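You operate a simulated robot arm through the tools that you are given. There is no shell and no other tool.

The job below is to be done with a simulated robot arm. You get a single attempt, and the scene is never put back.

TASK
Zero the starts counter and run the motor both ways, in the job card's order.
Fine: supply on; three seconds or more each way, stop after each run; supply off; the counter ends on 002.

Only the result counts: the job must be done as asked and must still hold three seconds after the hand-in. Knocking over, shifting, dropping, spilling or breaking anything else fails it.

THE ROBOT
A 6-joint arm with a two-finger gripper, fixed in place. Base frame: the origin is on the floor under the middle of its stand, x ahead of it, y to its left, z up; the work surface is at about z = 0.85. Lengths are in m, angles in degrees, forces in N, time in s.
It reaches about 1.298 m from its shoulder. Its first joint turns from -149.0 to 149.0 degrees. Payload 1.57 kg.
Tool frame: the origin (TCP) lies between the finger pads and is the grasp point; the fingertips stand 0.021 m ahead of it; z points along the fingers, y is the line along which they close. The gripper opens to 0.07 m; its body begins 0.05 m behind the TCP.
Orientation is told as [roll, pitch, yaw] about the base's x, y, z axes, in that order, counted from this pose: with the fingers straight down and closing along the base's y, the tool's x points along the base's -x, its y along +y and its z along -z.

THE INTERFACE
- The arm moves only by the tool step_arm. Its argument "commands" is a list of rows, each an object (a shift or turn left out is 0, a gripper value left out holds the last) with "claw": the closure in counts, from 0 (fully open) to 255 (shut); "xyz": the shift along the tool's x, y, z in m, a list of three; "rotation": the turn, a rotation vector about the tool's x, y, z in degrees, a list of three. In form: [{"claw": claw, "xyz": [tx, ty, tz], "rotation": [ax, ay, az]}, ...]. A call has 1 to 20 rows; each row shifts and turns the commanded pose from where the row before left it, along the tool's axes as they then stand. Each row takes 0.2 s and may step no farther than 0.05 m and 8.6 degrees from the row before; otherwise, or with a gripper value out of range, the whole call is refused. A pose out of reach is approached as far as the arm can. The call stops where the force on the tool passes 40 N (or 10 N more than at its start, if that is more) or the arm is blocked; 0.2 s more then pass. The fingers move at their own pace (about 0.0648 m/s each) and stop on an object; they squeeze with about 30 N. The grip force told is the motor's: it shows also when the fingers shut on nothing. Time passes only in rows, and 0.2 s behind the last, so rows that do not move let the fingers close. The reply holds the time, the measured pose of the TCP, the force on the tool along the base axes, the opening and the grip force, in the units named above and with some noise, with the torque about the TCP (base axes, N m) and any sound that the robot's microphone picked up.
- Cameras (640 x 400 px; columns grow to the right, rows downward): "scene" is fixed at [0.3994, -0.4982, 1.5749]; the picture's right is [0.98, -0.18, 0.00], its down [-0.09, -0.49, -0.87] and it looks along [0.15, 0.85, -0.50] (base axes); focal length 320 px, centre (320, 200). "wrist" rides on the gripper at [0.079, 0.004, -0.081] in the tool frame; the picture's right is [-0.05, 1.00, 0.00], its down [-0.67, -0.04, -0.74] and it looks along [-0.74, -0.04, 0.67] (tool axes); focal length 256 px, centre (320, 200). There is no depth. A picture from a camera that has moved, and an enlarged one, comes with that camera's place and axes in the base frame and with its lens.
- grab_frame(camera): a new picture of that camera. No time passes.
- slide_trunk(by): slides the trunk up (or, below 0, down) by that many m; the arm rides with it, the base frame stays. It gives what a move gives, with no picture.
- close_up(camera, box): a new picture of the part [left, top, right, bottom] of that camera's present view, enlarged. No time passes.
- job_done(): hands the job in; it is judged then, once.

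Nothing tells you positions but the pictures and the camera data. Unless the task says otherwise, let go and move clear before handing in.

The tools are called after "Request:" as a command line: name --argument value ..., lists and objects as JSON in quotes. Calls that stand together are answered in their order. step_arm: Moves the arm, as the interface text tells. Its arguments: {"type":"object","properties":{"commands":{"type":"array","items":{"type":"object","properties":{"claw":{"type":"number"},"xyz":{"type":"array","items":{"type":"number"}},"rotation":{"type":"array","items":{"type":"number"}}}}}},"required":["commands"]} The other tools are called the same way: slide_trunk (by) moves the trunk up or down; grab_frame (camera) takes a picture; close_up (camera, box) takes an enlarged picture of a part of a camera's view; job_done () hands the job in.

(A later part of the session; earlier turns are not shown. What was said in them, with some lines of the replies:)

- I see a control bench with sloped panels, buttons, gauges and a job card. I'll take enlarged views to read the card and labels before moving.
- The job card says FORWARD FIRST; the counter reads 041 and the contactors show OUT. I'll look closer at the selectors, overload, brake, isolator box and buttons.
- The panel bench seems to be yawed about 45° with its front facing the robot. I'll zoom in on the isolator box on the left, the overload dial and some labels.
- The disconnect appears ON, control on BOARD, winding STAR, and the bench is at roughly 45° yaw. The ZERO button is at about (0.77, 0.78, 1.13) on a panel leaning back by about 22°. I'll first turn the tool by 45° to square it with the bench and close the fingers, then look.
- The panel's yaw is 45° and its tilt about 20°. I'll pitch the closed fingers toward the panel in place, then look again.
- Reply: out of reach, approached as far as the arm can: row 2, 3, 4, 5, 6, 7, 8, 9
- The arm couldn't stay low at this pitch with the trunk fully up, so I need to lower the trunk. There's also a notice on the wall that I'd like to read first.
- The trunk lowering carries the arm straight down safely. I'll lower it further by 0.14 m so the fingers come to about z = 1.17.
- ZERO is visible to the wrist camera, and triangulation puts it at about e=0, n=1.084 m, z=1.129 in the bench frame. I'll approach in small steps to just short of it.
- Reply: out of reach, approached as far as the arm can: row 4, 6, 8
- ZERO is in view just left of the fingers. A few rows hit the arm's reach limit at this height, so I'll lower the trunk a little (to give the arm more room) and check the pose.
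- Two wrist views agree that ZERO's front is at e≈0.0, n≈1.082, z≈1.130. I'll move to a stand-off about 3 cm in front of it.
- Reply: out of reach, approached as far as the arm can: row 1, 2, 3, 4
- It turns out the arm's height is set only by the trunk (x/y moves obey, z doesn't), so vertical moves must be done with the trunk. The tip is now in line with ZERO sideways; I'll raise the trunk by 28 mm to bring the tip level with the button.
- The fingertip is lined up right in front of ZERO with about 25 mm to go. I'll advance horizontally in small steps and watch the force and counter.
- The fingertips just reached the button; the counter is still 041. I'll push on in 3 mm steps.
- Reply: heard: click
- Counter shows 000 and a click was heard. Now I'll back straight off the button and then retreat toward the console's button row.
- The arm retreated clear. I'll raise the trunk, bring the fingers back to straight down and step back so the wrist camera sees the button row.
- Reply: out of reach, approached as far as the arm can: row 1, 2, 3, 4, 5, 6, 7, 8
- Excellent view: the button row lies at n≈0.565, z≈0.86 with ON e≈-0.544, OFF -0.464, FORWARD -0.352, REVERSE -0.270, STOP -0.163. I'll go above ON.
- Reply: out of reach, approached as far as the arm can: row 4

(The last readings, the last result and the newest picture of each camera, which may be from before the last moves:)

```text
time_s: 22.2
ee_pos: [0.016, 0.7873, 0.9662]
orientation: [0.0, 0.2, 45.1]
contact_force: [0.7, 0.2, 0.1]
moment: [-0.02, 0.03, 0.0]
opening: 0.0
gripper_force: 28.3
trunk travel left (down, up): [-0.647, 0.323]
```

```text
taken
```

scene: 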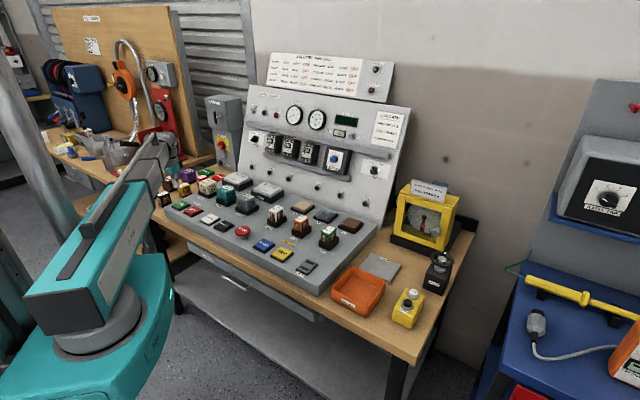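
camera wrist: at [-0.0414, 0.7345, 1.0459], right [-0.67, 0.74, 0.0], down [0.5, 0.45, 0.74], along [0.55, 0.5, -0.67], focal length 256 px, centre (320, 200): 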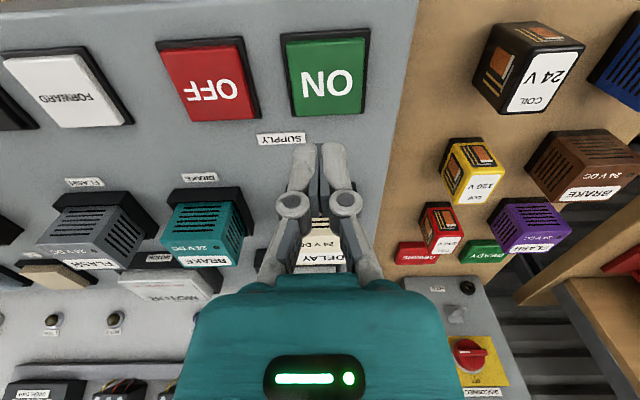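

The fingers are over ON, about 8 cm above. I'll check the scene close-up of that area, then lower further.

Request:
close_up --camera "scene" --box '[120, 120, 248, 220]'

Request:
slide_trunk --by -0.065

Request:
grab_frame --camera "wrist"

Request:
close_up --camera "scene" --box '[120, 140, 248, 240]'

```text
4.00 times, centred on (184, 170) of scene
camera zoom: at [0.3994, -0.4982, 1.5749], right [0.98, -0.18, 0.0], down [-0.09, -0.49, -0.87], along [0.15, 0.85, -0.5], focal length 1279 px, centre (864, 320)
```

zoom: 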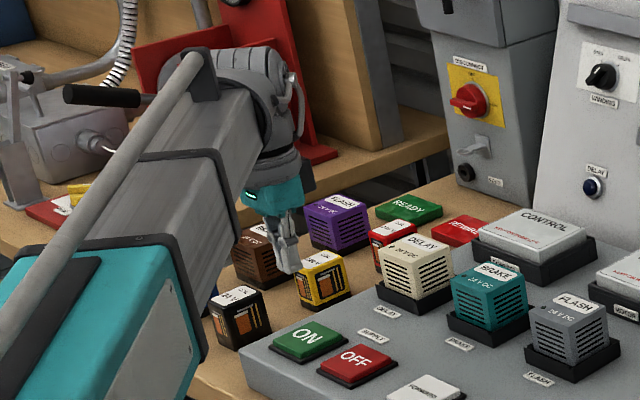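

```text
time_s: 23.3
ee_pos: [0.0172, 0.7874, 0.9005]
orientation: [-0.1, 0.1, 45.0]
contact_force: [-0.1, 0.6, 0.2]
moment: [-0.02, 0.01, 0.05]
opening: 0.0
gripper_force: 28.3
trunk travel left (down, up): [-0.582, 0.388]
```

```text
taken
camera wrist: at [-0.0414, 0.7345, 0.9809], right [-0.67, 0.74, 0.0], down [0.5, 0.45, 0.74], along [0.55, 0.5, -0.67], focal length 256 px, centre (320, 200)
```

wrist: 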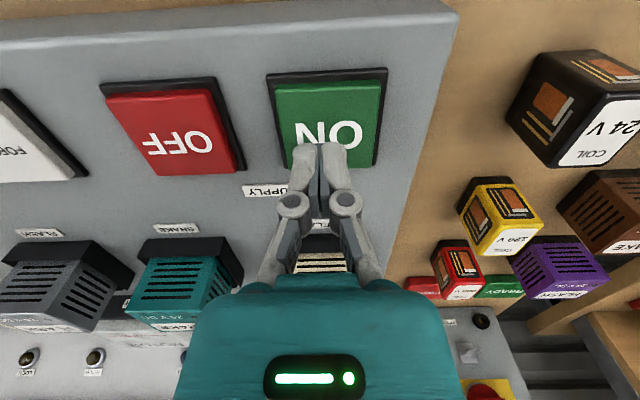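

```text
4.00 times, centred on (184, 190) of scene
camera zoom: at [0.3994, -0.4982, 1.5749], right [0.98, -0.18, 0.0], down [-0.09, -0.49, -0.87], along [0.15, 0.85, -0.5], focal length 1279 px, centre (864, 240)
```

zoom: 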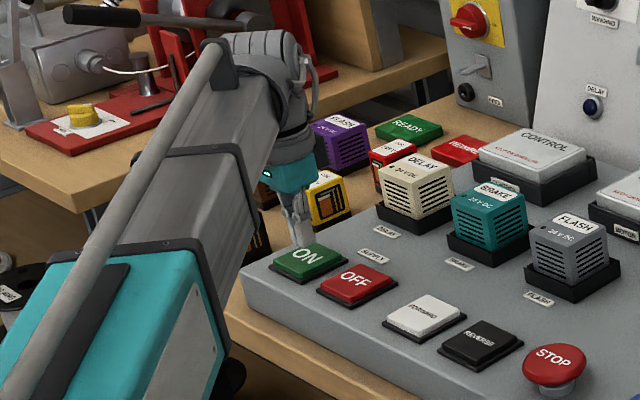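

The projected descent lands right at the centre of ON, about 2 cm below. I'll lower in small increments, watching supply indication.

Request:
slide_trunk --by -0.016

Request:
slide_trunk --by -0.003

Request:
close_up --camera "scene" --box '[120, 140, 248, 240]'

Request:
close_up --camera "scene" --box '[240, 70, 400, 170]'

```text
time_s: 23.9
ee_pos: [0.0159, 0.7868, 0.8848]
orientation: [0.0, 0.2, 45.0]
contact_force: [-0.3, -0.3, -0.5]
moment: [-0.02, -0.03, 0.0]
opening: 0.0
gripper_force: 28.6
trunk travel left (down, up): [-0.566, 0.404]
```

```text
time_s: 24.4
ee_pos: [0.0158, 0.7876, 0.8816]
orientation: [-0.2, 0.1, 45.0]
contact_force: [1.0, -0.7, -0.7]
moment: [0.0, 0.03, -0.01]
opening: 0.0059
gripper_force: 28.7
trunk travel left (down, up): [-0.563, 0.407]
```

```text
4.00 times, centred on (184, 190) of scene
camera zoom: at [0.3994, -0.4982, 1.5749], right [0.98, -0.18, 0.0], down [-0.09, -0.49, -0.87], along [0.15, 0.85, -0.5], focal length 1279 px, centre (864, 240)
```

zoom: 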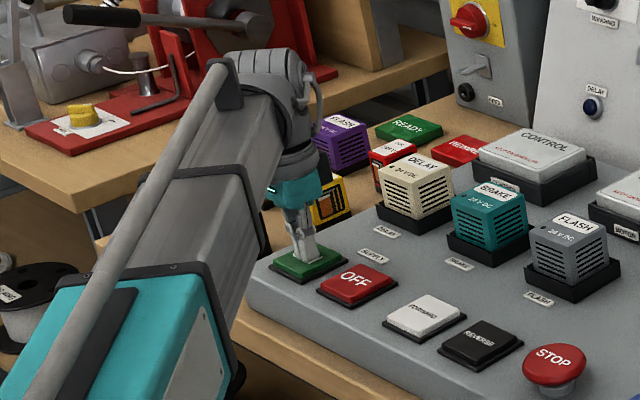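

```text
4.00 times, centred on (320, 120) of scene
camera zoom: at [0.3994, -0.4982, 1.5749], right [0.98, -0.18, 0.0], down [-0.09, -0.49, -0.87], along [0.15, 0.85, -0.5], focal length 1279 px, centre (320, 520)
```

zoom: 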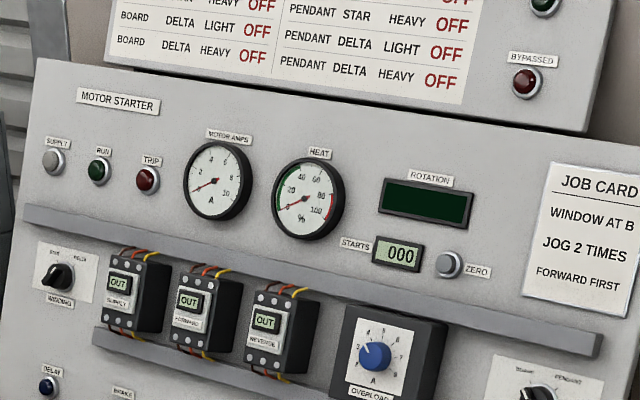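

Touch is made on ON (fingers flexed slightly) but no click yet. I'll press another 3 mm.

Request:
slide_trunk --by -0.003

Request:
close_up --camera "scene" --box '[240, 70, 400, 170]'

```text
time_s: 24.9
ee_pos: [0.0155, 0.7876, 0.879]
orientation: [-0.1, 0.1, 45.0]
contact_force: [-0.3, 0.9, 3.4]
moment: [-0.01, -0.03, -0.02]
opening: 0.006
gripper_force: 28.6
trunk travel left (down, up): [-0.56, 0.41]
heard: click
```

```text
4.00 times, centred on (320, 120) of scene
camera zoom: at [0.3994, -0.4982, 1.5749], right [0.98, -0.18, 0.0], down [-0.09, -0.49, -0.87], along [0.15, 0.85, -0.5], focal length 1279 px, centre (320, 520)
```

zoom: 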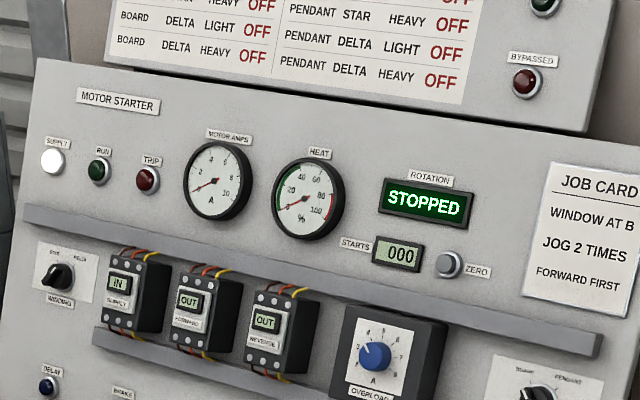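

Supply is on: lamp lit, SUPPLY contactor IN, rotation STOPPED, counter 000. I'll lift 5 cm and move over FORWARD.

Request:
slide_trunk --by 0.05

Request:
step_arm --commands '[{"xyz": [0.0006, -0.0386, 0]}, {"xyz": [0.0006, -0.0386, 0]}, {"xyz": [0.0006, -0.0386, 0]}, {"xyz": [0.0006, -0.0386, 0]}, {"xyz": [0.0006, -0.0386, 0]}, {"xyz": [0, 0, 0]}]'

Request:
grab_frame --camera "wrist"

Request:
grab_frame --camera "scene"

```text
time_s: 25.9
ee_pos: [0.0168, 0.7884, 0.9283]
orientation: [0.1, 0.1, 45.0]
contact_force: [0.5, -0.4, -1.0]
moment: [-0.01, -0.03, -0.02]
opening: 0.0
gripper_force: 29.0
trunk travel left (down, up): [-0.61, 0.36]
```

```text
time_s: 27.2
ee_pos: [0.1505, 0.647, 0.9291]
orientation: [0.0, 0.1, 45.1]
contact_force: [-0.4, 0.4, -1.0]
moment: [0.0, 0.03, 0.03]
opening: 0.0002
gripper_force: 28.1
trunk travel left (down, up): [-0.61, 0.36]
```

```text
taken
camera wrist: at [0.0935, 0.5944, 1.0089], right [-0.67, 0.74, 0.0], down [0.5, 0.45, 0.74], along [0.55, 0.5, -0.67], focal length 256 px, centre (320, 200)
```

wrist: 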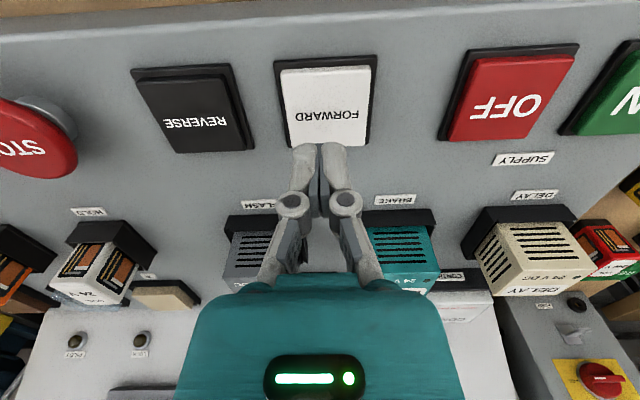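

```text
taken
```

scene: 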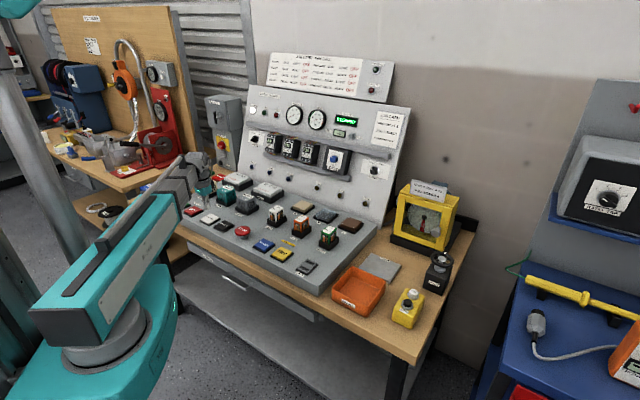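

The fingers are centred over FORWARD. I'll lower to touch and press it.

Request:
slide_trunk --by -0.0455

Request:
close_up --camera "scene" --box '[160, 160, 288, 250]'

Request:
close_up --camera "scene" --box '[240, 70, 400, 170]'

```text
time_s: 28.1
ee_pos: [0.1503, 0.6472, 0.8834]
orientation: [0.0, 0.1, 45.0]
contact_force: [0.7, 0.6, 0.4]
moment: [0.0, -0.01, -0.01]
opening: 0.0
gripper_force: 28.2
trunk travel left (down, up): [-0.565, 0.405]
```

```text
4.44 times, centred on (224, 205) of scene
camera zoom: at [0.3994, -0.4982, 1.5749], right [0.98, -0.18, 0.0], down [-0.09, -0.49, -0.87], along [0.15, 0.85, -0.5], focal length 1421 px, centre (747, 178)
```

zoom: 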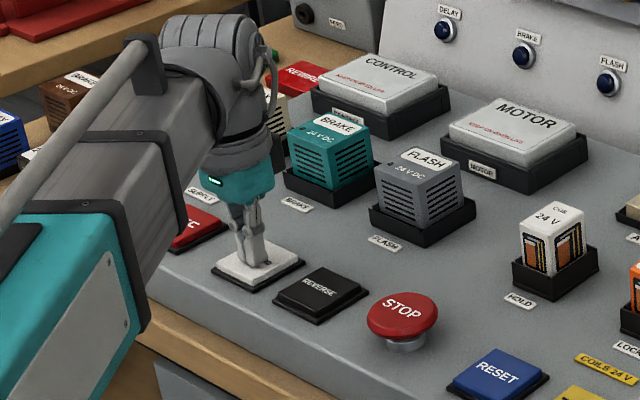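

```text
4.00 times, centred on (320, 120) of scene
camera zoom: at [0.3994, -0.4982, 1.5749], right [0.98, -0.18, 0.0], down [-0.09, -0.49, -0.87], along [0.15, 0.85, -0.5], focal length 1279 px, centre (320, 520)
```

zoom: 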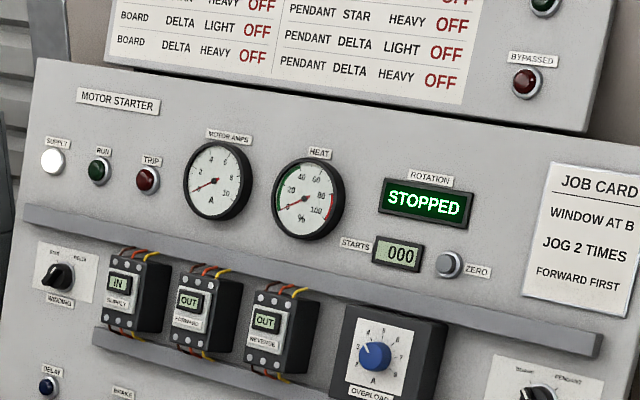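

I'm right above FORWARD, still STOPPED and 000. I'll press now.

Request:
slide_trunk --by -0.0055

Request:
close_up --camera "scene" --box '[240, 70, 400, 170]'

```text
time_s: 28.7
ee_pos: [0.1509, 0.6486, 0.8768]
orientation: [0.0, 0.1, 44.9]
contact_force: [0.7, 0.6, 4.3]
moment: [0.01, 0.01, -0.01]
opening: 0.006
gripper_force: 29.0
trunk travel left (down, up): [-0.559, 0.411]
heard: click
```

```text
4.00 times, centred on (320, 120) of scene
camera zoom: at [0.3994, -0.4982, 1.5749], right [0.98, -0.18, 0.0], down [-0.09, -0.49, -0.87], along [0.15, 0.85, -0.5], focal length 1279 px, centre (320, 520)
```

zoom: 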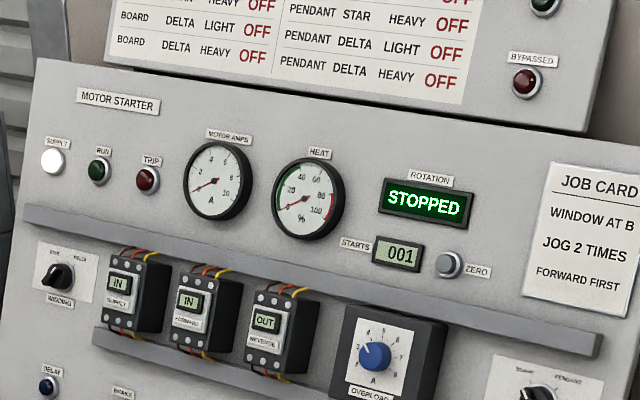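

The FORWARD contactor pulled in and the counter reads 001. I'll lift off and check that it holds in.

Request:
slide_trunk --by 0.052

Request:
close_up --camera "scene" --box '[240, 70, 400, 170]'

```text
time_s: 29.6
ee_pos: [0.1512, 0.6475, 0.9292]
orientation: [0.0, 0.1, 45.0]
contact_force: [0.3, 0.9, -0.7]
moment: [0.0, -0.02, 0.0]
opening: 0.0001
gripper_force: 28.1
trunk travel left (down, up): [-0.611, 0.359]
```

```text
4.00 times, centred on (320, 120) of scene
camera zoom: at [0.3994, -0.4982, 1.5749], right [0.98, -0.18, 0.0], down [-0.09, -0.49, -0.87], along [0.15, 0.85, -0.5], focal length 1279 px, centre (320, 520)
```

zoom: 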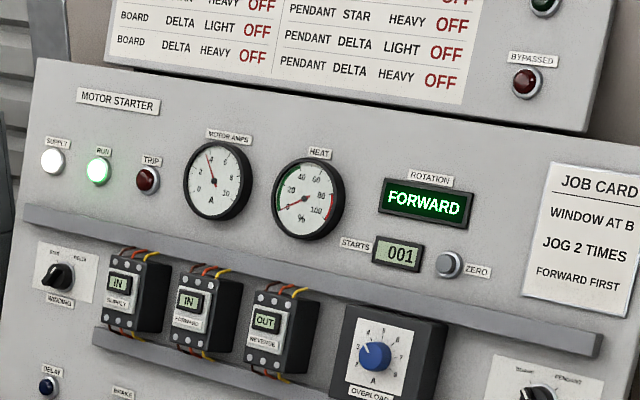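

The motor is running FORWARD with RUN lit and heat low. I'll move over STOP while it runs.

Request:
step_arm --commands '[{"xyz": [0, -0.0378, 0]}, {"xyz": [0, -0.0378, 0]}, {"xyz": [0, -0.0378, 0]}, {"xyz": [0, -0.0378, 0]}, {"xyz": [0, -0.0378, 0]}]'

Request:
close_up --camera "scene" --box '[240, 70, 400, 170]'

Request:
grab_frame --camera "wrist"

Request:
close_up --camera "scene" --box '[180, 160, 308, 250]'

```text
time_s: 30.8
ee_pos: [0.2846, 0.5149, 0.9295]
orientation: [0.0, 0.1, 45.0]
contact_force: [0.4, 0.1, -0.3]
moment: [0.03, -0.04, 0.0]
opening: 0.0001
gripper_force: 27.9
trunk travel left (down, up): [-0.611, 0.359]
```

```text
4.00 times, centred on (320, 120) of scene
camera zoom: at [0.3994, -0.4982, 1.5749], right [0.98, -0.18, 0.0], down [-0.09, -0.49, -0.87], along [0.15, 0.85, -0.5], focal length 1279 px, centre (320, 520)
```

zoom: 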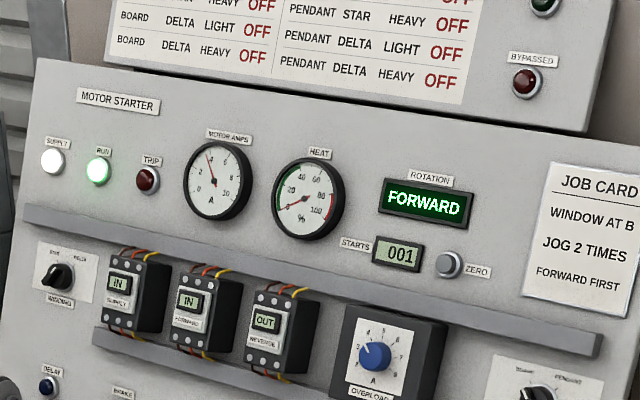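

```text
taken
camera wrist: at [0.2268, 0.462, 1.0098], right [-0.67, 0.74, 0.0], down [0.5, 0.45, 0.74], along [0.55, 0.5, -0.67], focal length 256 px, centre (320, 200)
```

wrist: 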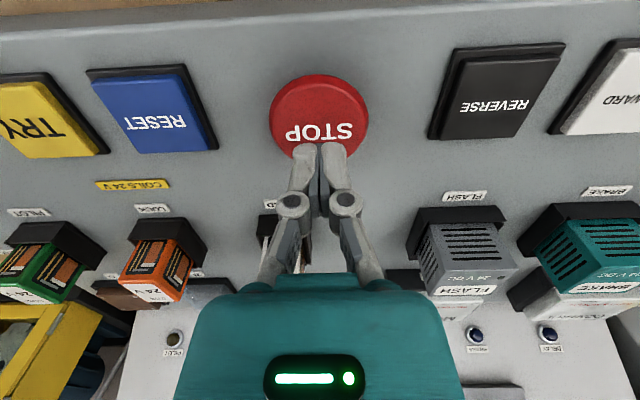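

```text
4.44 times, centred on (244, 205) of scene
camera zoom: at [0.3994, -0.4982, 1.5749], right [0.98, -0.18, 0.0], down [-0.09, -0.49, -0.87], along [0.15, 0.85, -0.5], focal length 1421 px, centre (658, 178)
```

zoom: 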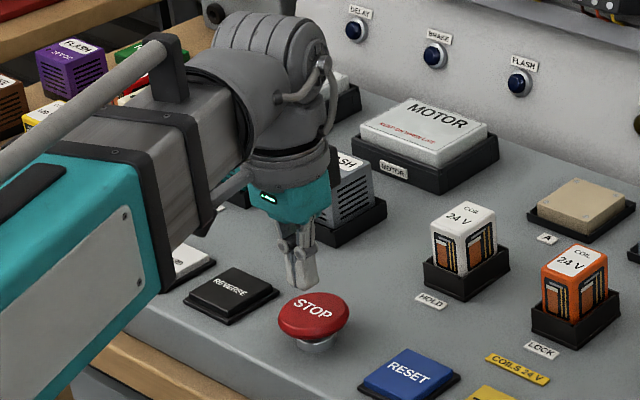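

I'm over STOP, with the motor at about 2 s of forward running and heat hardly moving. I'll nudge 5 mm toward the dome's centre and wait to be well over three seconds.

Request:
step_arm --commands '[{"xyz": [0.005, 0, 0]}, {"xyz": [0, 0, 0]}, {"xyz": [0, 0, 0]}, {"xyz": [0, 0, 0]}, {"xyz": [0, 0, 0]}, {"xyz": [0, 0, 0]}]'

Request:
slide_trunk --by -0.016

Request:
close_up --camera "scene" --box '[240, 70, 400, 170]'

Request:
close_up --camera "scene" --box '[180, 160, 308, 250]'

```text
time_s: 32.2
ee_pos: [0.2801, 0.5125, 0.9299]
orientation: [0.0, 0.1, 45.0]
contact_force: [0.0, -0.1, -0.4]
moment: [0.0, 0.03, -0.01]
opening: 0.0002
gripper_force: 28.6
trunk travel left (down, up): [-0.611, 0.359]
```

```text
time_s: 32.8
ee_pos: [0.2806, 0.5118, 0.9142]
orientation: [0.0, 0.1, 44.9]
contact_force: [-0.5, 0.6, -0.6]
moment: [0.04, 0.0, 0.0]
opening: 0.0
gripper_force: 27.6
trunk travel left (down, up): [-0.595, 0.375]
```

```text
4.00 times, centred on (320, 120) of scene
camera zoom: at [0.3994, -0.4982, 1.5749], right [0.98, -0.18, 0.0], down [-0.09, -0.49, -0.87], along [0.15, 0.85, -0.5], focal length 1279 px, centre (320, 520)
```

zoom: 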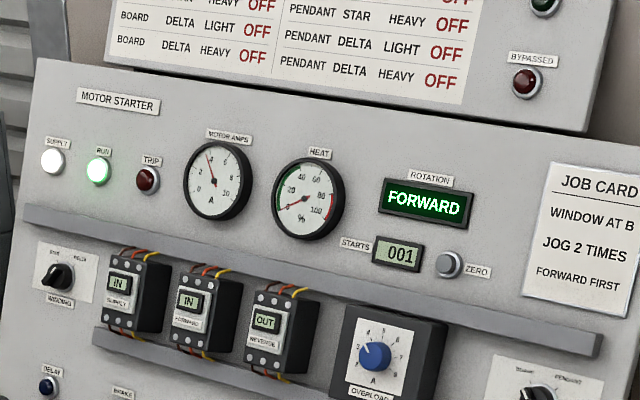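

```text
4.44 times, centred on (244, 205) of scene
camera zoom: at [0.3994, -0.4982, 1.5749], right [0.98, -0.18, 0.0], down [-0.09, -0.49, -0.87], along [0.15, 0.85, -0.5], focal length 1421 px, centre (658, 178)
```

zoom: 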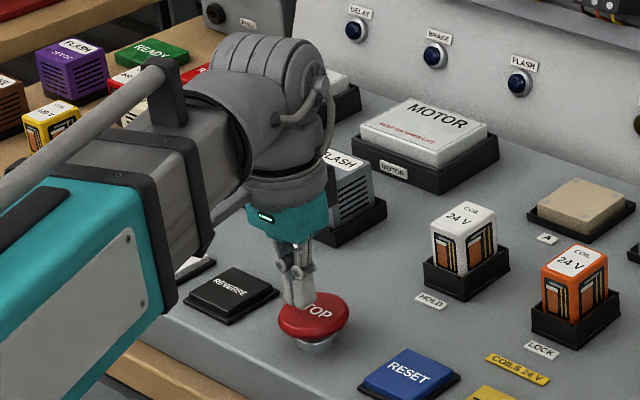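

Forward has been running over 4 s. Now I'll lower onto STOP.

Request:
slide_trunk --by -0.008

Request:
close_up --camera "scene" --box '[240, 70, 400, 170]'

Request:
close_up --camera "scene" --box '[180, 160, 308, 250]'

```text
time_s: 33.4
ee_pos: [0.2798, 0.512, 0.9055]
orientation: [-0.1, 0.0, 45.1]
contact_force: [0.6, 0.7, 0.9]
moment: [-0.02, 0.0, 0.0]
opening: 0.0002
gripper_force: 28.8
trunk travel left (down, up): [-0.587, 0.383]
```

```text
4.00 times, centred on (320, 120) of scene
camera zoom: at [0.3994, -0.4982, 1.5749], right [0.98, -0.18, 0.0], down [-0.09, -0.49, -0.87], along [0.15, 0.85, -0.5], focal length 1279 px, centre (320, 520)
```

zoom: 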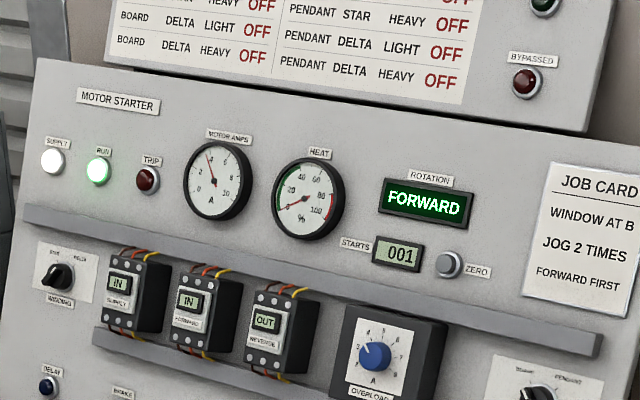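

```text
4.44 times, centred on (244, 205) of scene
camera zoom: at [0.3994, -0.4982, 1.5749], right [0.98, -0.18, 0.0], down [-0.09, -0.49, -0.87], along [0.15, 0.85, -0.5], focal length 1421 px, centre (658, 178)
```

zoom: 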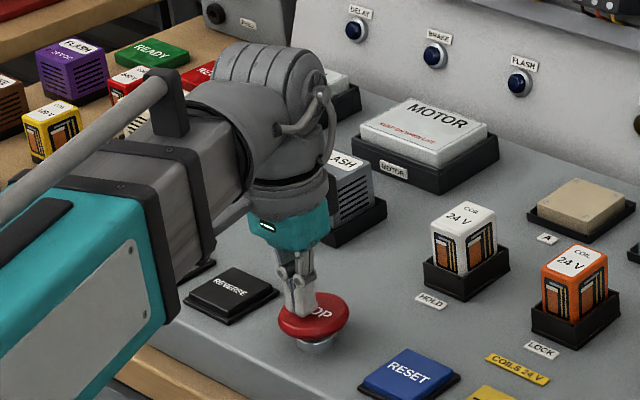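

Not touching yet, and the motor is still running fine. I'll lower a few more millimetres to press STOP.

Request:
slide_trunk --by -0.005

Request:
close_up --camera "scene" --box '[240, 70, 400, 170]'

```text
time_s: 34.0
ee_pos: [0.2799, 0.5115, 0.9005]
orientation: [0.0, 0.2, 45.0]
contact_force: [-0.2, -0.4, 1.0]
moment: [-0.02, -0.03, -0.02]
opening: 0.0061
gripper_force: 28.5
trunk travel left (down, up): [-0.582, 0.388]
```

```text
4.00 times, centred on (320, 120) of scene
camera zoom: at [0.3994, -0.4982, 1.5749], right [0.98, -0.18, 0.0], down [-0.09, -0.49, -0.87], along [0.15, 0.85, -0.5], focal length 1279 px, centre (320, 520)
```

zoom: 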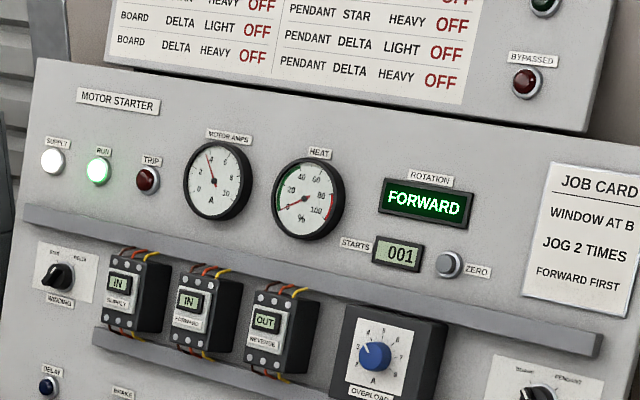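

Contact made with STOP (fingers flexed) but no click yet; I'll press 4 mm more.

Request:
slide_trunk --by -0.004

Request:
close_up --camera "scene" --box '[240, 70, 400, 170]'

```text
time_s: 34.5
ee_pos: [0.2798, 0.5114, 0.898]
orientation: [0.0, 0.1, 45.0]
contact_force: [0.3, 2.5, 10.3]
moment: [0.01, -0.05, 0.01]
opening: 0.0058
gripper_force: 28.6
trunk travel left (down, up): [-0.578, 0.392]
heard: click
```

```text
4.00 times, centred on (320, 120) of scene
camera zoom: at [0.3994, -0.4982, 1.5749], right [0.98, -0.18, 0.0], down [-0.09, -0.49, -0.87], along [0.15, 0.85, -0.5], focal length 1279 px, centre (320, 520)
```

zoom: 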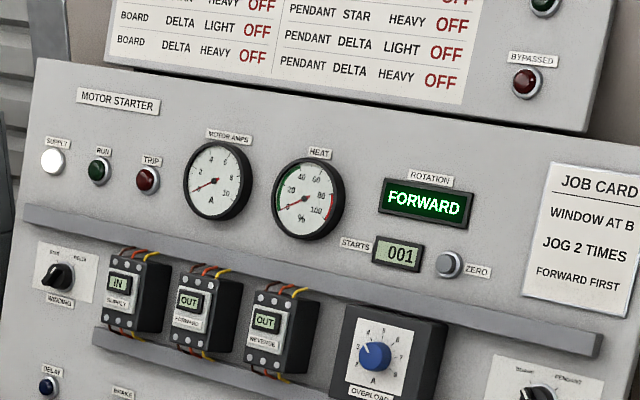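

The FORWARD contactor dropped OUT and the motor is coasting. I'll lift off, move over REVERSE and wait for it to show STOPPED.

Request:
slide_trunk --by 0.032

Request:
step_arm --commands '[{"xyz": [-0.0015, 0.0355, 0]}, {"xyz": [-0.0015, 0.0355, 0]}, {"xyz": [-0.0015, 0.0355, 0]}, {"xyz": [0, 0, 0]}, {"xyz": [0, 0, 0]}]'

Request:
close_up --camera "scene" --box '[240, 70, 400, 170]'

Request:
close_up --camera "scene" --box '[180, 160, 308, 250]'

Request:
grab_frame --camera "wrist"

```text
time_s: 35.2
ee_pos: [0.2801, 0.5122, 0.928]
orientation: [0.0, 0.1, 45.1]
contact_force: [-0.1, 0.1, 0.2]
moment: [0.01, 0.02, 0.01]
opening: 0.0
gripper_force: 28.2
trunk travel left (down, up): [-0.61, 0.36]
```

```text
time_s: 36.5
ee_pos: [0.2088, 0.5902, 0.9295]
orientation: [0.0, 0.0, 45.1]
contact_force: [0.0, -0.7, -0.1]
moment: [0.01, 0.0, 0.0]
opening: 0.0001
gripper_force: 29.1
trunk travel left (down, up): [-0.61, 0.36]
```

```text
4.00 times, centred on (320, 120) of scene
camera zoom: at [0.3994, -0.4982, 1.5749], right [0.98, -0.18, 0.0], down [-0.09, -0.49, -0.87], along [0.15, 0.85, -0.5], focal length 1279 px, centre (320, 520)
```

zoom: 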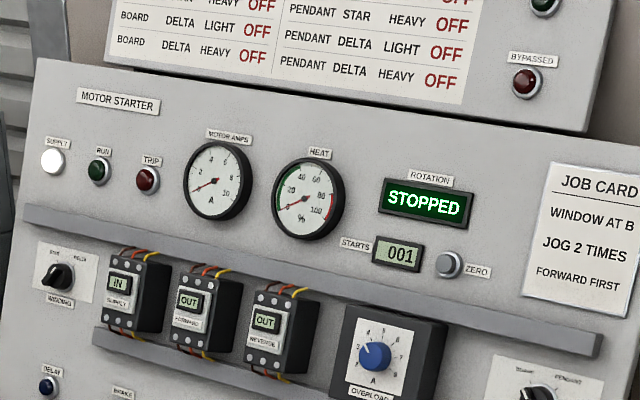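

```text
4.44 times, centred on (244, 205) of scene
camera zoom: at [0.3994, -0.4982, 1.5749], right [0.98, -0.18, 0.0], down [-0.09, -0.49, -0.87], along [0.15, 0.85, -0.5], focal length 1421 px, centre (658, 178)
```

zoom: 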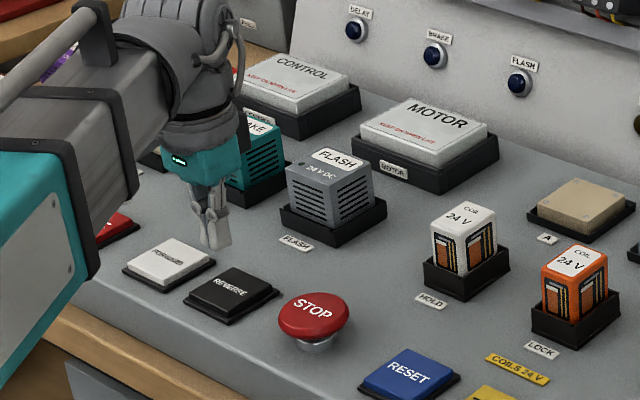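

```text
taken
camera wrist: at [0.1507, 0.5378, 1.0089], right [-0.67, 0.74, 0.0], down [0.5, 0.45, 0.74], along [0.55, 0.5, -0.67], focal length 256 px, centre (320, 200)
```

wrist: 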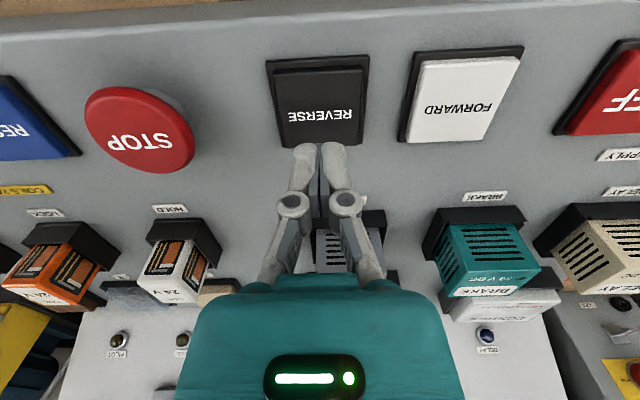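

Rotation shows STOPPED, both direction contactors are OUT, counter 001, and I'm centred over REVERSE. I'll lower and press it.

Request:
slide_trunk --by -0.0445

Request:
slide_trunk --by -0.0055

Request:
close_up --camera "scene" --box '[240, 70, 400, 170]'

```text
time_s: 37.3
ee_pos: [0.2087, 0.5913, 0.8847]
orientation: [0.0, 0.1, 45.0]
contact_force: [1.2, 0.7, 0.1]
moment: [0.03, 0.02, -0.02]
opening: 0.0001
gripper_force: 28.6
trunk travel left (down, up): [-0.566, 0.404]
```

```text
time_s: 37.9
ee_pos: [0.2096, 0.5915, 0.8798]
orientation: [0.0, 0.1, 45.0]
contact_force: [0.4, 0.2, 2.1]
moment: [0.02, 0.01, -0.01]
opening: 0.006
gripper_force: 28.9
trunk travel left (down, up): [-0.56, 0.41]
heard: click
```

```text
4.00 times, centred on (320, 120) of scene
camera zoom: at [0.3994, -0.4982, 1.5749], right [0.98, -0.18, 0.0], down [-0.09, -0.49, -0.87], along [0.15, 0.85, -0.5], focal length 1279 px, centre (320, 520)
```

zoom: 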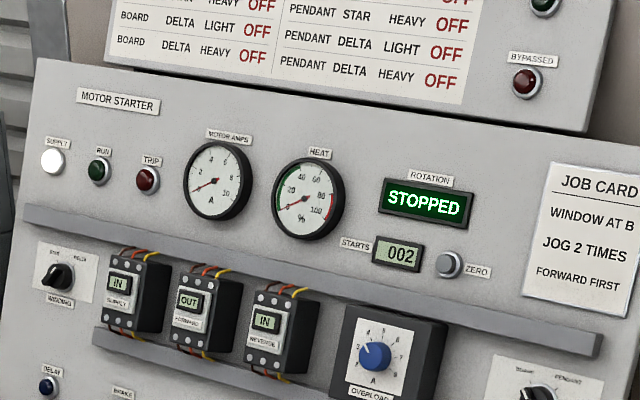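

The REVERSE contactor is IN and the counter reads 002. I'll lift off, move back over STOP while it runs, and check.

Request:
slide_trunk --by 0.05

Request:
close_up --camera "scene" --box '[240, 70, 400, 170]'

Request:
step_arm --commands '[{"xyz": [0.0015, -0.0355, 0]}, {"xyz": [0.0015, -0.0355, 0]}, {"xyz": [0.0015, -0.0355, 0]}, {"xyz": [0, 0, 0]}, {"xyz": [0, 0, 0]}, {"xyz": [0, 0, 0]}, {"xyz": [0, 0, 0]}]'

Request:
close_up --camera "scene" --box '[240, 70, 400, 170]'

```text
time_s: 38.8
ee_pos: [0.2089, 0.5905, 0.9295]
orientation: [0.0, 0.1, 45.0]
contact_force: [0.3, 0.0, 0.3]
moment: [0.01, 0.03, -0.01]
opening: 0.0
gripper_force: 28.5
trunk travel left (down, up): [-0.61, 0.36]
```

```text
4.00 times, centred on (320, 120) of scene
camera zoom: at [0.3994, -0.4982, 1.5749], right [0.98, -0.18, 0.0], down [-0.09, -0.49, -0.87], along [0.15, 0.85, -0.5], focal length 1279 px, centre (320, 520)
```

zoom: 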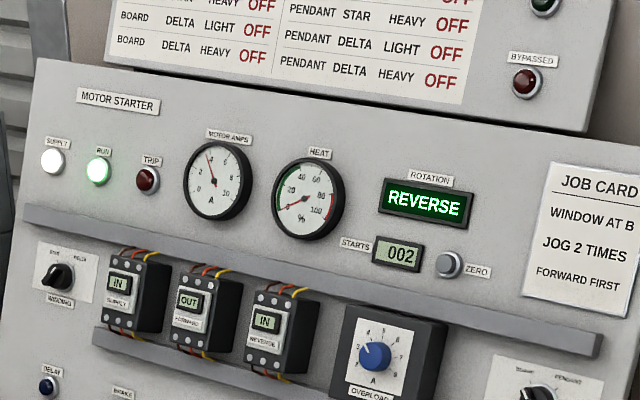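

```text
time_s: 40.4
ee_pos: [0.2829, 0.5113, 0.9282]
orientation: [0.0, 0.1, 45.0]
contact_force: [-0.3, 0.5, -0.6]
moment: [0.0, 0.0, 0.0]
opening: 0.0
gripper_force: 28.2
trunk travel left (down, up): [-0.61, 0.36]
```

```text
4.00 times, centred on (320, 120) of scene
camera zoom: at [0.3994, -0.4982, 1.5749], right [0.98, -0.18, 0.0], down [-0.09, -0.49, -0.87], along [0.15, 0.85, -0.5], focal length 1279 px, centre (320, 520)
```

zoom: 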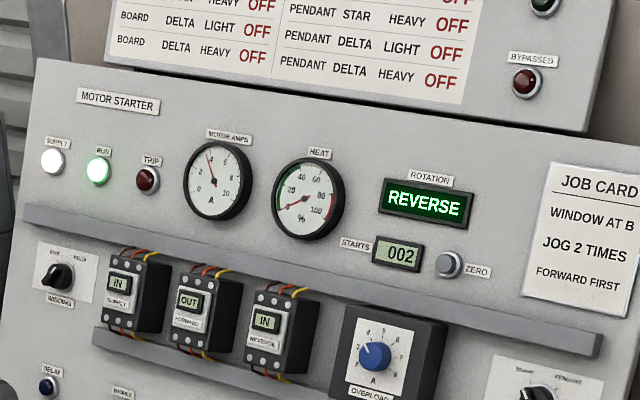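

Motor is running in REVERSE at about 2.7 s, trip not lit. I'll lower toward STOP; that brings the run well past three seconds before the press.

Request:
slide_trunk --by -0.024

Request:
step_arm --commands '[{"xyz": [0, 0, 0]}, {"xyz": [0, 0, 0]}, {"xyz": [0, 0, 0]}]'

Request:
slide_trunk --by -0.0085

Request:
close_up --camera "scene" --box '[240, 70, 400, 170]'

```text
time_s: 41.1
ee_pos: [0.2819, 0.5106, 0.9045]
orientation: [0.0, 0.0, 45.0]
contact_force: [0.6, 0.2, -0.5]
moment: [0.02, 0.0, -0.02]
opening: 0.0001
gripper_force: 28.8
trunk travel left (down, up): [-0.586, 0.384]
```

```text
time_s: 41.9
ee_pos: [0.2827, 0.5106, 0.9046]
orientation: [0.0, 0.0, 45.0]
contact_force: [0.8, 0.3, 0.0]
moment: [-0.01, 0.0, 0.01]
opening: 0.0002
gripper_force: 28.1
trunk travel left (down, up): [-0.586, 0.384]
```

```text
time_s: 42.5
ee_pos: [0.2826, 0.5112, 0.8976]
orientation: [0.0, 0.1, 45.0]
contact_force: [2.0, 3.4, 14.7]
moment: [0.09, -0.04, 0.03]
opening: 0.0061
gripper_force: 28.3
trunk travel left (down, up): [-0.578, 0.392]
heard: click
```

```text
4.00 times, centred on (320, 120) of scene
camera zoom: at [0.3994, -0.4982, 1.5749], right [0.98, -0.18, 0.0], down [-0.09, -0.49, -0.87], along [0.15, 0.85, -0.5], focal length 1279 px, centre (320, 520)
```

zoom: 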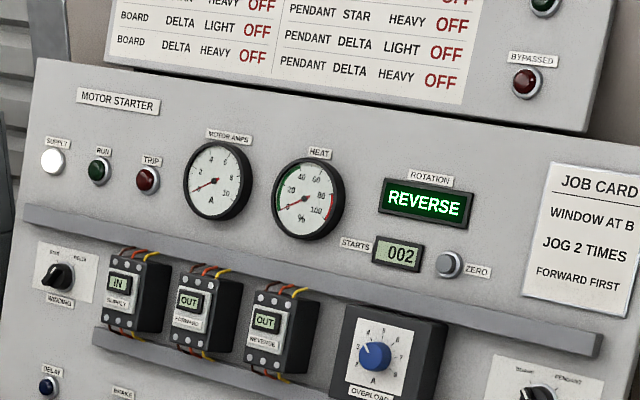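

REVERSE dropped OUT after more than 4 s of running, counter 002. I'll lift off and move over OFF.

Request:
slide_trunk --by 0.032

Request:
step_arm --commands '[{"xyz": [-0.0006, 0.0434, 0]}, {"xyz": [-0.0006, 0.0434, 0]}, {"xyz": [-0.0006, 0.0434, 0]}, {"xyz": [-0.0006, 0.0434, 0]}, {"xyz": [-0.0006, 0.0434, 0]}, {"xyz": [-0.0006, 0.0434, 0]}, {"xyz": [-0.0006, 0.0434, 0]}, {"xyz": [0, 0, 0]}]'

Request:
close_up --camera "scene" --box '[240, 70, 400, 170]'

Request:
grab_frame --camera "wrist"

Request:
close_up --camera "scene" --box '[140, 150, 300, 250]'

```text
time_s: 43.2
ee_pos: [0.2832, 0.5112, 0.9293]
orientation: [0.0, 0.1, 45.0]
contact_force: [-0.4, 0.1, 0.1]
moment: [0.02, 0.01, -0.02]
opening: 0.0001
gripper_force: 27.7
trunk travel left (down, up): [-0.61, 0.36]
```

```text
time_s: 45.0
ee_pos: [0.0716, 0.7286, 0.9278]
orientation: [0.0, 0.2, 44.8]
contact_force: [-0.1, 1.0, -0.6]
moment: [-0.02, 0.0, 0.0]
opening: 0.0001
gripper_force: 28.1
out of reach, approached as far as the arm can: row 4
trunk travel left (down, up): [-0.61, 0.36]
```

```text
4.00 times, centred on (320, 120) of scene
camera zoom: at [0.3994, -0.4982, 1.5749], right [0.98, -0.18, 0.0], down [-0.09, -0.49, -0.87], along [0.15, 0.85, -0.5], focal length 1279 px, centre (320, 520)
```

zoom: 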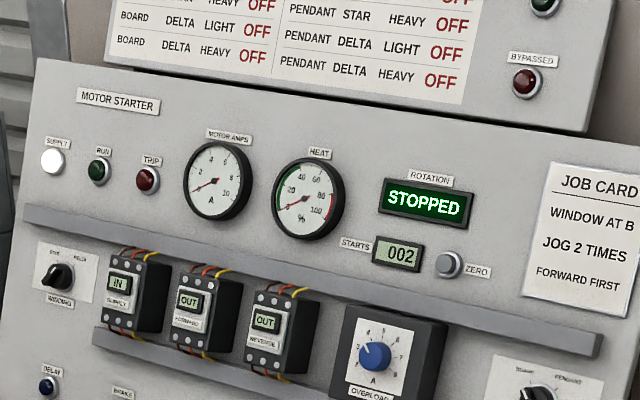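

```text
taken
camera wrist: at [0.0141, 0.6761, 1.0082], right [-0.67, 0.74, 0.0], down [0.5, 0.45, 0.74], along [0.55, 0.5, -0.67], focal length 256 px, centre (320, 200)
```

wrist: 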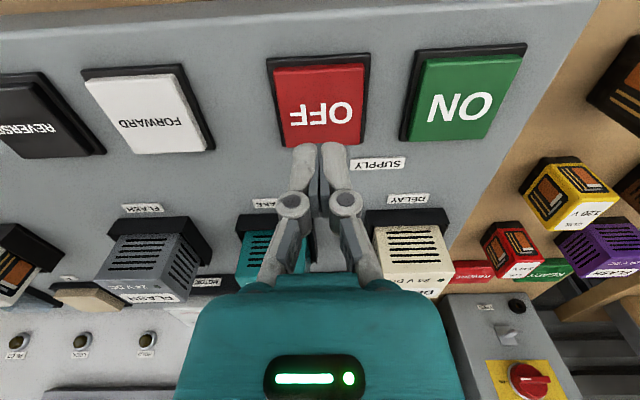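

```text
4.00 times, centred on (220, 200) of scene
camera zoom: at [0.3994, -0.4982, 1.5749], right [0.98, -0.18, 0.0], down [-0.09, -0.49, -0.87], along [0.15, 0.85, -0.5], focal length 1279 px, centre (720, 200)
```

zoom: 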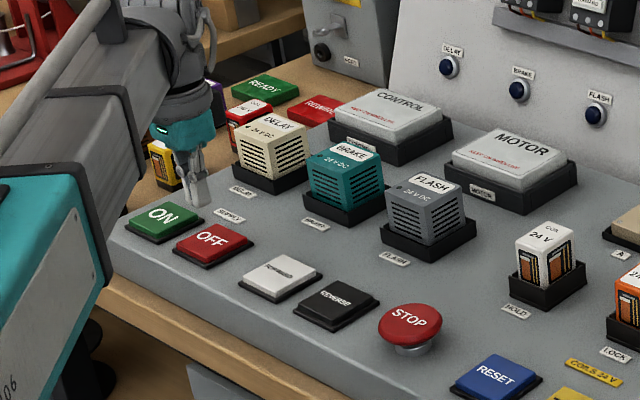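

STOPPED shows, and I'm centred over OFF. I'll lower and press it.

Request:
slide_trunk --by -0.0445

Request:
slide_trunk --by -0.0055

Request:
close_up --camera "scene" --box '[240, 70, 400, 170]'

```text
time_s: 45.9
ee_pos: [0.0718, 0.7283, 0.8847]
orientation: [0.0, 0.1, 45.0]
contact_force: [0.3, 0.6, -0.3]
moment: [-0.01, -0.01, 0.02]
opening: 0.0003
gripper_force: 28.6
trunk travel left (down, up): [-0.565, 0.405]
```

```text
time_s: 46.5
ee_pos: [0.0715, 0.7282, 0.8799]
orientation: [0.0, 0.1, 45.0]
contact_force: [0.2, 0.4, 2.7]
moment: [0.01, 0.02, 0.0]
opening: 0.006
gripper_force: 29.0
trunk travel left (down, up): [-0.56, 0.41]
heard: click
```

```text
4.00 times, centred on (320, 120) of scene
camera zoom: at [0.3994, -0.4982, 1.5749], right [0.98, -0.18, 0.0], down [-0.09, -0.49, -0.87], along [0.15, 0.85, -0.5], focal length 1279 px, centre (320, 520)
```

zoom: 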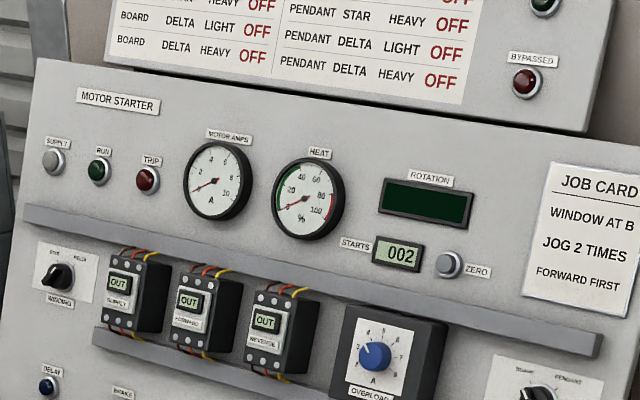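

Supply is off, all contactors OUT, counter 002. I'll lift well clear and check the whole scene before handing in.

Request:
slide_trunk --by 0.2

Request:
step_arm --commands '[{"xyz": [0.03, 0, 0]}, {"xyz": [0.03, 0, 0]}, {"xyz": [0, 0, 0]}]'

Request:
grab_frame --camera "scene"

Request:
grab_frame --camera "wrist"

Request:
close_up --camera "scene" --box '[240, 70, 400, 170]'

```text
time_s: 48.6
ee_pos: [0.0722, 0.7284, 1.0789]
orientation: [0.0, 0.1, 44.8]
contact_force: [-0.1, -0.7, 0.8]
moment: [0.02, -0.04, 0.03]
opening: 0.0
gripper_force: 28.7
trunk travel left (down, up): [-0.76, 0.21]
```

```text
time_s: 49.4
ee_pos: [0.0288, 0.6858, 1.0775]
orientation: [0.0, 0.2, 45.0]
contact_force: [0.5, -0.2, 0.7]
moment: [-0.03, 0.0, 0.0]
opening: 0.0
gripper_force: 28.5
trunk travel left (down, up): [-0.76, 0.21]
```

```text
taken
```

scene: 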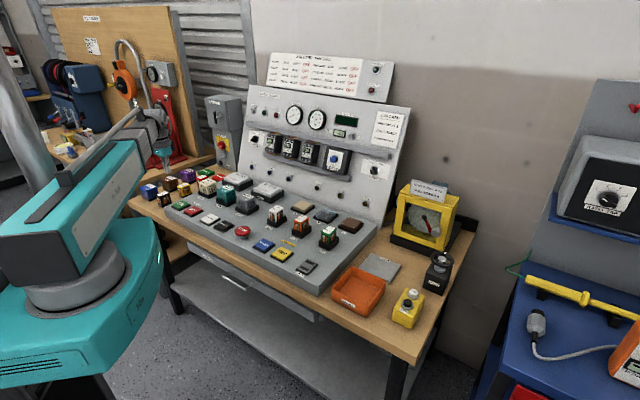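

```text
taken
camera wrist: at [-0.028, 0.6341, 1.1583], right [-0.67, 0.74, 0.0], down [0.5, 0.45, 0.74], along [0.55, 0.5, -0.67], focal length 256 px, centre (320, 200)
```

wrist: 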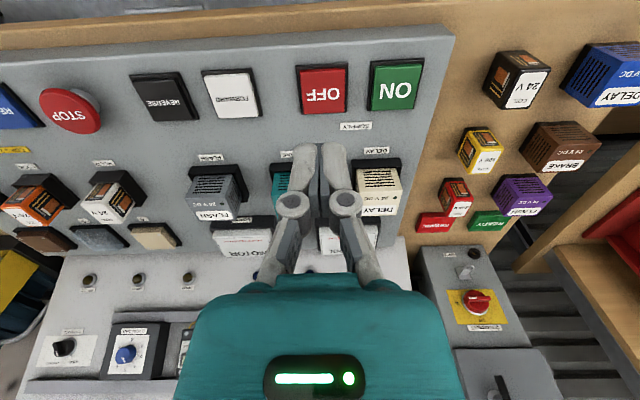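

```text
4.00 times, centred on (320, 120) of scene
camera zoom: at [0.3994, -0.4982, 1.5749], right [0.98, -0.18, 0.0], down [-0.09, -0.49, -0.87], along [0.15, 0.85, -0.5], focal length 1279 px, centre (320, 520)
```

zoom: 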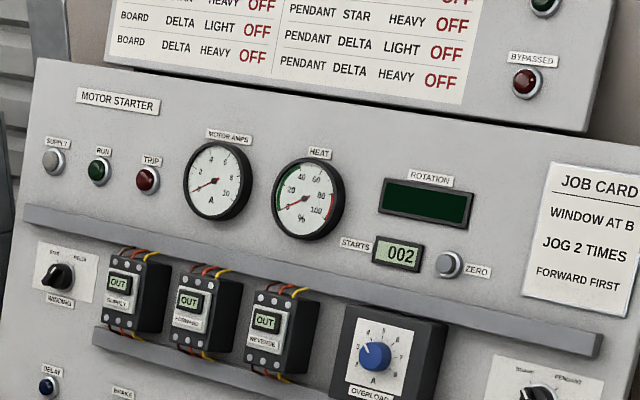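

Everything is undisturbed, the supply is off, all contactors are OUT and the starts counter reads 002. The arm is clear, so I'm handing in the job.

Request:
job_done

```text
The job is handed in.
```

I zeroed the starts counter and ran the motor forward first, then in reverse, as the job card orders. The job is handed in; no verdict came back with it.

| Step | What the panel showed |
|---|---|
| Zero | Counter went from 041 to 000 |
| Supply on | Supply lamp lit, SUPPLY contactor IN |
| Forward run | Over 5 s, then STOP; motor came to rest before the next start |
| Reverse run | Over 4 s, then STOP; motor came to rest |
| Supply off | Supply lamp out, all contactors OUT, counter on 002 |

- **Current:** it read about 4 A during both runs, above the overload setting of roughly 3.4 A. The heat gauge stayed near zero and nothing tripped. I left the overload dial as it was.
- **Rest of the job card:** it also lists "WINDOW AT B" and "JOG 2 TIMES". I left those alone because the task only asked for the counter and the two runs.

The final pictures show nothing else on the bench moved, and the arm is clear of it.
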